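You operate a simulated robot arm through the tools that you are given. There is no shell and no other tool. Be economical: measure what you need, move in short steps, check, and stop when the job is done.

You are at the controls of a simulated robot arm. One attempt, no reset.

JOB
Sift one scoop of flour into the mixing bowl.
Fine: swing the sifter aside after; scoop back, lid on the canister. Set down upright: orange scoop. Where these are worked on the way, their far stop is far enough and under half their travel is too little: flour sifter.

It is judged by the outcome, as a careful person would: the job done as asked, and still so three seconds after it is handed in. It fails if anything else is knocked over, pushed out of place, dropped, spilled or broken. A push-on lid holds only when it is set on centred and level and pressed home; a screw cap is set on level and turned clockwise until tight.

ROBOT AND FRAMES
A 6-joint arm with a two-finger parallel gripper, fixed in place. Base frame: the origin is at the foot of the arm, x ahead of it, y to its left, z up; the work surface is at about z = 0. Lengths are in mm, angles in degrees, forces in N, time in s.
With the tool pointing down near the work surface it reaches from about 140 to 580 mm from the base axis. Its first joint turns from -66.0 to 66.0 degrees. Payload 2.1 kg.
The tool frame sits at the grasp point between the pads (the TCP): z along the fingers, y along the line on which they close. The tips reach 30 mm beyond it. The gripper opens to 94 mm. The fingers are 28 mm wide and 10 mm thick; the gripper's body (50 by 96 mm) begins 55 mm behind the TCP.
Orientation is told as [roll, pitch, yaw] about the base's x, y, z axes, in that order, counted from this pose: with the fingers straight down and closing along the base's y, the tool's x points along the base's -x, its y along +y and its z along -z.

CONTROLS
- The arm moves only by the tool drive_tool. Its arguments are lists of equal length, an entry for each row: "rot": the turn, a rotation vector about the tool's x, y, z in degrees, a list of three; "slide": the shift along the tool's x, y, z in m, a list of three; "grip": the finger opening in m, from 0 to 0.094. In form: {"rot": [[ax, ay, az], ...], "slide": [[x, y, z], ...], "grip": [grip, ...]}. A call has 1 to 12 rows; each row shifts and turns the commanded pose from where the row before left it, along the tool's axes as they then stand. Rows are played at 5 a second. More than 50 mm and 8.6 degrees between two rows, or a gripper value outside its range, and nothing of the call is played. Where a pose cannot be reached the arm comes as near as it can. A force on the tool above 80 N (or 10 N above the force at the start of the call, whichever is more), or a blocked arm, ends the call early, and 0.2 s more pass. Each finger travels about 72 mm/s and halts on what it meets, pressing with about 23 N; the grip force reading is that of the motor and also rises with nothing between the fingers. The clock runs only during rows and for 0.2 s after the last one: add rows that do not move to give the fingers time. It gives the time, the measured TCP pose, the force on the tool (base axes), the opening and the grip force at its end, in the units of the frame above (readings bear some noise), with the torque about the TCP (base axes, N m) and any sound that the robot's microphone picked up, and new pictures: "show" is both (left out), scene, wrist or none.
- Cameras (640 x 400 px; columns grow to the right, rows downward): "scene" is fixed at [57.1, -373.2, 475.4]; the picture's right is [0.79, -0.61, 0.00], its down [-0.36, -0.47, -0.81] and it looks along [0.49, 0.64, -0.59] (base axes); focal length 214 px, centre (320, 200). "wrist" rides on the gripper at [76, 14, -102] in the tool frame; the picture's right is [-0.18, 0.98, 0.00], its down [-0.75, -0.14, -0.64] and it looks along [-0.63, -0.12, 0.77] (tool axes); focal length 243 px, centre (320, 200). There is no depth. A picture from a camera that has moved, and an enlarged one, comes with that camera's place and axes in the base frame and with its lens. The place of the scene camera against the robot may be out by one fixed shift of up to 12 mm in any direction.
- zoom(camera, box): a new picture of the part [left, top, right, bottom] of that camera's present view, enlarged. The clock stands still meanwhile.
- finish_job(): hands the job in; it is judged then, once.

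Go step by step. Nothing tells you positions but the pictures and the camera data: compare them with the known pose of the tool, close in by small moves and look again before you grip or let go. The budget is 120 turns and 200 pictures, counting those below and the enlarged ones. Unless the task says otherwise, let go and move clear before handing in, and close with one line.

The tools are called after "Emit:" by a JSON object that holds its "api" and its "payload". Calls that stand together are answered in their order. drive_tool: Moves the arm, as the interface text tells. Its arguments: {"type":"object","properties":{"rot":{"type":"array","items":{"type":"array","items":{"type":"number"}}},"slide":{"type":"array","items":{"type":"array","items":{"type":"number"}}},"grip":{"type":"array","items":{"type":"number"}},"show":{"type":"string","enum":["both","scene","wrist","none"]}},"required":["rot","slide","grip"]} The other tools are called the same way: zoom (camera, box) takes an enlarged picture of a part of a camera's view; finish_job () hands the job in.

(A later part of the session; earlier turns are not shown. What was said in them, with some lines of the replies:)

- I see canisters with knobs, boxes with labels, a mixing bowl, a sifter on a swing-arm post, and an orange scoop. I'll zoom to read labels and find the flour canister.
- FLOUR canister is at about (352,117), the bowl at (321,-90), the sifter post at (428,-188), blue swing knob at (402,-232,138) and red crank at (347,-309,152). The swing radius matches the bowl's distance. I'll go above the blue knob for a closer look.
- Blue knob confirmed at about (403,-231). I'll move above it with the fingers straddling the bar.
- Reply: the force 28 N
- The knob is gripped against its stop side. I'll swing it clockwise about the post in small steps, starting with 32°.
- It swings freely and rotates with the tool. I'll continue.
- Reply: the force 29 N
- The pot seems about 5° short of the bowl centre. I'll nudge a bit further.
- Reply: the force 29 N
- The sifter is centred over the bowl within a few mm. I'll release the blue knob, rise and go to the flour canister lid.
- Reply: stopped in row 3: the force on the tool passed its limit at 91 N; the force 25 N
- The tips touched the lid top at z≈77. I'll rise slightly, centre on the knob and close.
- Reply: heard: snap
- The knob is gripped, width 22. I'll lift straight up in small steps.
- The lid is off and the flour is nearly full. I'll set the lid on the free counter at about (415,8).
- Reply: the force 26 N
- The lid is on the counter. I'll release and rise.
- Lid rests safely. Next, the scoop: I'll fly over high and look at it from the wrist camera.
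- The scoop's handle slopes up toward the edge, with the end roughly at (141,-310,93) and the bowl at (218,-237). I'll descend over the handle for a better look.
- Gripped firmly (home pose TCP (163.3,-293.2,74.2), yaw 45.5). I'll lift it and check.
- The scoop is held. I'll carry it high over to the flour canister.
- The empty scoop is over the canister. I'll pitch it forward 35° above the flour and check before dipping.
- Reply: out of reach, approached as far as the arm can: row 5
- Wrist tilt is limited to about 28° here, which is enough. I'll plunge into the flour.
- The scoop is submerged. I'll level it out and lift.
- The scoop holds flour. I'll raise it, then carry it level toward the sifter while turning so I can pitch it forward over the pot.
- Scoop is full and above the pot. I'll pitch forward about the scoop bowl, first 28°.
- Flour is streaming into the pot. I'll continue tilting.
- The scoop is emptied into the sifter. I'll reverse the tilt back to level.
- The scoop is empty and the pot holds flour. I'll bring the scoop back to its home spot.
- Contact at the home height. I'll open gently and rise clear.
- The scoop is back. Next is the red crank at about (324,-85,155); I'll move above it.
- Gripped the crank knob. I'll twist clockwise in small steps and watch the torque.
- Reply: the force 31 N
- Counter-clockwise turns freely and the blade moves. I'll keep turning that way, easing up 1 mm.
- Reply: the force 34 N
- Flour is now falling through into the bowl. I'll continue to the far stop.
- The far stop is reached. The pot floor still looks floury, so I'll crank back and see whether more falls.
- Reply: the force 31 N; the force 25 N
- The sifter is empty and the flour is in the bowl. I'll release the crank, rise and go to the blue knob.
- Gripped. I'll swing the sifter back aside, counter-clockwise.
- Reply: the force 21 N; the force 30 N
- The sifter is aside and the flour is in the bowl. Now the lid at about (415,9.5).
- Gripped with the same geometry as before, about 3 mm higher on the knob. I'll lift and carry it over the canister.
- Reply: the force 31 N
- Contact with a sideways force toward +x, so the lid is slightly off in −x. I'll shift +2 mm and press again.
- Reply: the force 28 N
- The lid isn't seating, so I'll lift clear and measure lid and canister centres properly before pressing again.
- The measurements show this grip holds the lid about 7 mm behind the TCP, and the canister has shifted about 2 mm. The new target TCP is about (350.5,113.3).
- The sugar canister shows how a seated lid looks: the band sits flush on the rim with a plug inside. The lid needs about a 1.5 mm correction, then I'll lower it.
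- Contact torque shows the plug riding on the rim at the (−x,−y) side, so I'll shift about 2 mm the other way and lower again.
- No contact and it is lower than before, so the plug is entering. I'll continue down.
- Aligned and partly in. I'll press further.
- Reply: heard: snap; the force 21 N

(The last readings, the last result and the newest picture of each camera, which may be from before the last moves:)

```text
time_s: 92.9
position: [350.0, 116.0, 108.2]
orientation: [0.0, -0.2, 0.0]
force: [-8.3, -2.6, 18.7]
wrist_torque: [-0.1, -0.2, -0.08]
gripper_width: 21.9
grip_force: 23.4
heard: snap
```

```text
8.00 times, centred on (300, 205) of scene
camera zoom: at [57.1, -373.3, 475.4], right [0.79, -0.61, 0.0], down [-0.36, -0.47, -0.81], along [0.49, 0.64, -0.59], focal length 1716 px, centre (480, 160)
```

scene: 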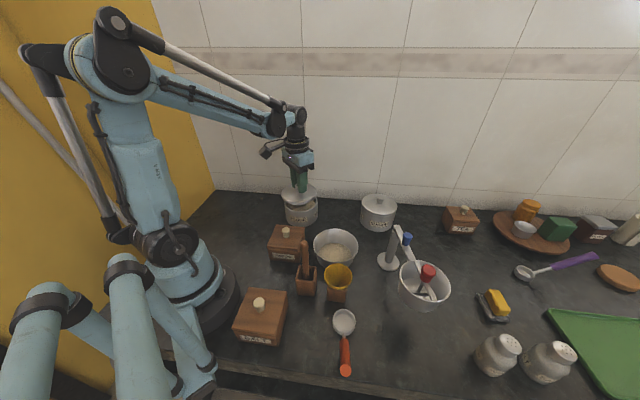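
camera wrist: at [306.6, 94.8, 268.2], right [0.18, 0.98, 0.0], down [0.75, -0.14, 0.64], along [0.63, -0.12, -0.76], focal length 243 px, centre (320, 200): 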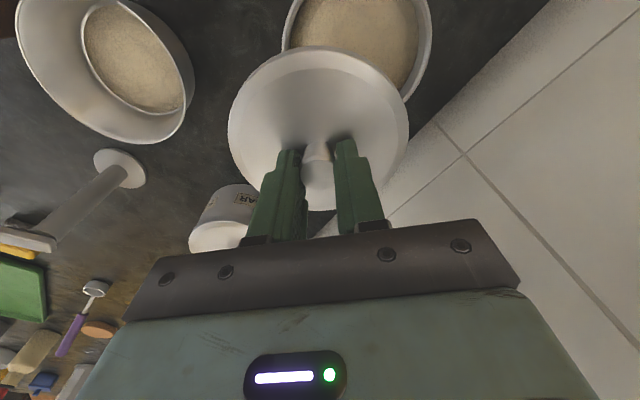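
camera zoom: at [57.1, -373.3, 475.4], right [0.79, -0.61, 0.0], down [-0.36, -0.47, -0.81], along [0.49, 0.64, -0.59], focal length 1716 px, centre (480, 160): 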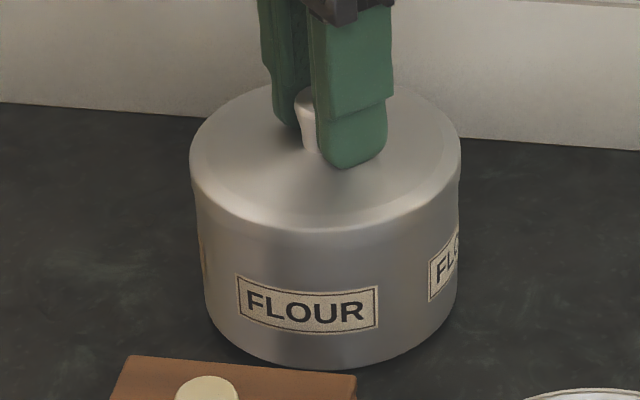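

It snapped home and sits flush. A light extra press, then I'll release and rise.

Emit:
{"api": "drive_tool", "payload": {"rot": [[0, 0, 0], [0, 0, 0], [0, 0, 0], [0, 0, 0], [0, 0, 0], [0, 0, 0], [0, 0, 0], [0, 0, 0]], "slide": [[0, 0, 0.0015], [0, 0, 0], [0, 0, -0.0015], [0, 0, 0], [0, 0, 0], [0, 0, -0.03], [0, 0, -0.045], [0, 0, -0.045]], "grip": [0.012, 0.012, 0.012, 0.035, 0.05, 0.05, 0.05, 0.05]}}

Emit:
{"api": "zoom", "payload": {"camera": "scene", "box": [275, 180, 325, 230]}}

Emit:
{"api": "zoom", "payload": {"camera": "scene", "box": [220, 180, 460, 390]}}

```text
time_s: 94.7
position: [351.4, 115.1, 230.5]
orientation: [0.0, -0.2, 0.1]
force: [-0.5, 0.1, 0.8]
wrist_torque: [-0.01, -0.03, 0.01]
gripper_width: 49.9
grip_force: 0.0
camera wrist: at [274.0, 129.1, 333.3], right [0.18, 0.98, 0.0], down [0.75, -0.14, 0.64], along [0.63, -0.12, -0.76], focal length 243 px, centre (320, 200)
```

scene: 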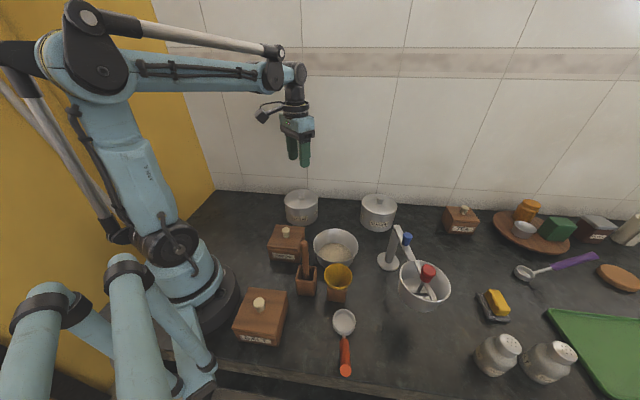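
wrist: 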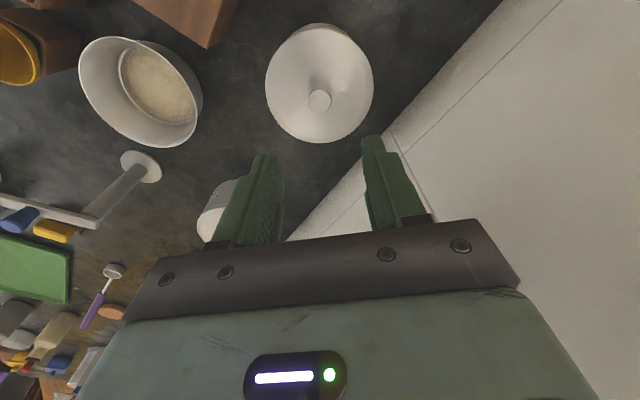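

```text
8.00 times, centred on (300, 205) of scene
camera zoom: at [57.1, -373.2, 475.4], right [0.79, -0.61, 0.0], down [-0.36, -0.47, -0.81], along [0.49, 0.64, -0.59], focal length 1716 px, centre (480, 160)
```

zoom: 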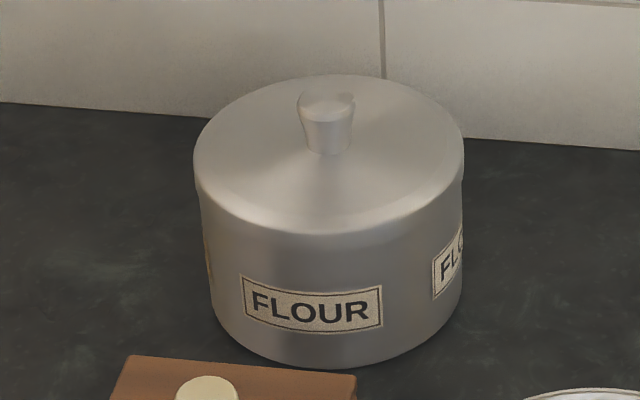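

```text
1.90 times, centred on (340, 285) of scene
camera zoom: at [57.1, -373.2, 475.4], right [0.79, -0.61, 0.0], down [-0.36, -0.47, -0.81], along [0.49, 0.64, -0.59], focal length 408 px, centre (282, 38)
```

zoom: 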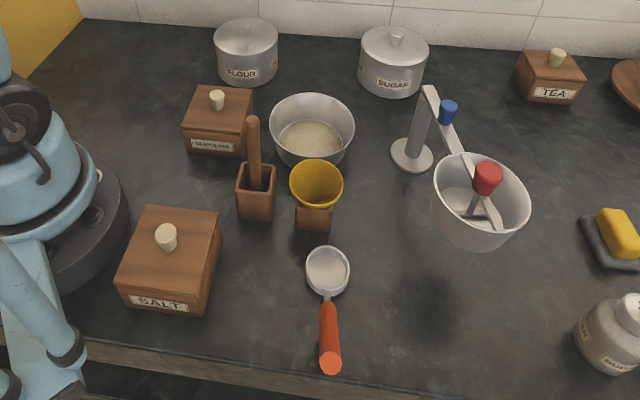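

The flour is in the mixing bowl, the sifter is swung aside and empty, the scoop is upright in its place, and the lid sits flush on the flour canister. The gripper is clear of everything, so I'll hand in.

Emit:
{"api": "finish_job", "payload": {}}

```text
The job is handed in.
```

I sifted one scoop of flour into the mixing bowl, swung the empty sifter aside, set the orange scoop back upright, and pressed the flour lid on until it snapped. The flour canister ended up a millimetre or two off its original spot from seating the lid.
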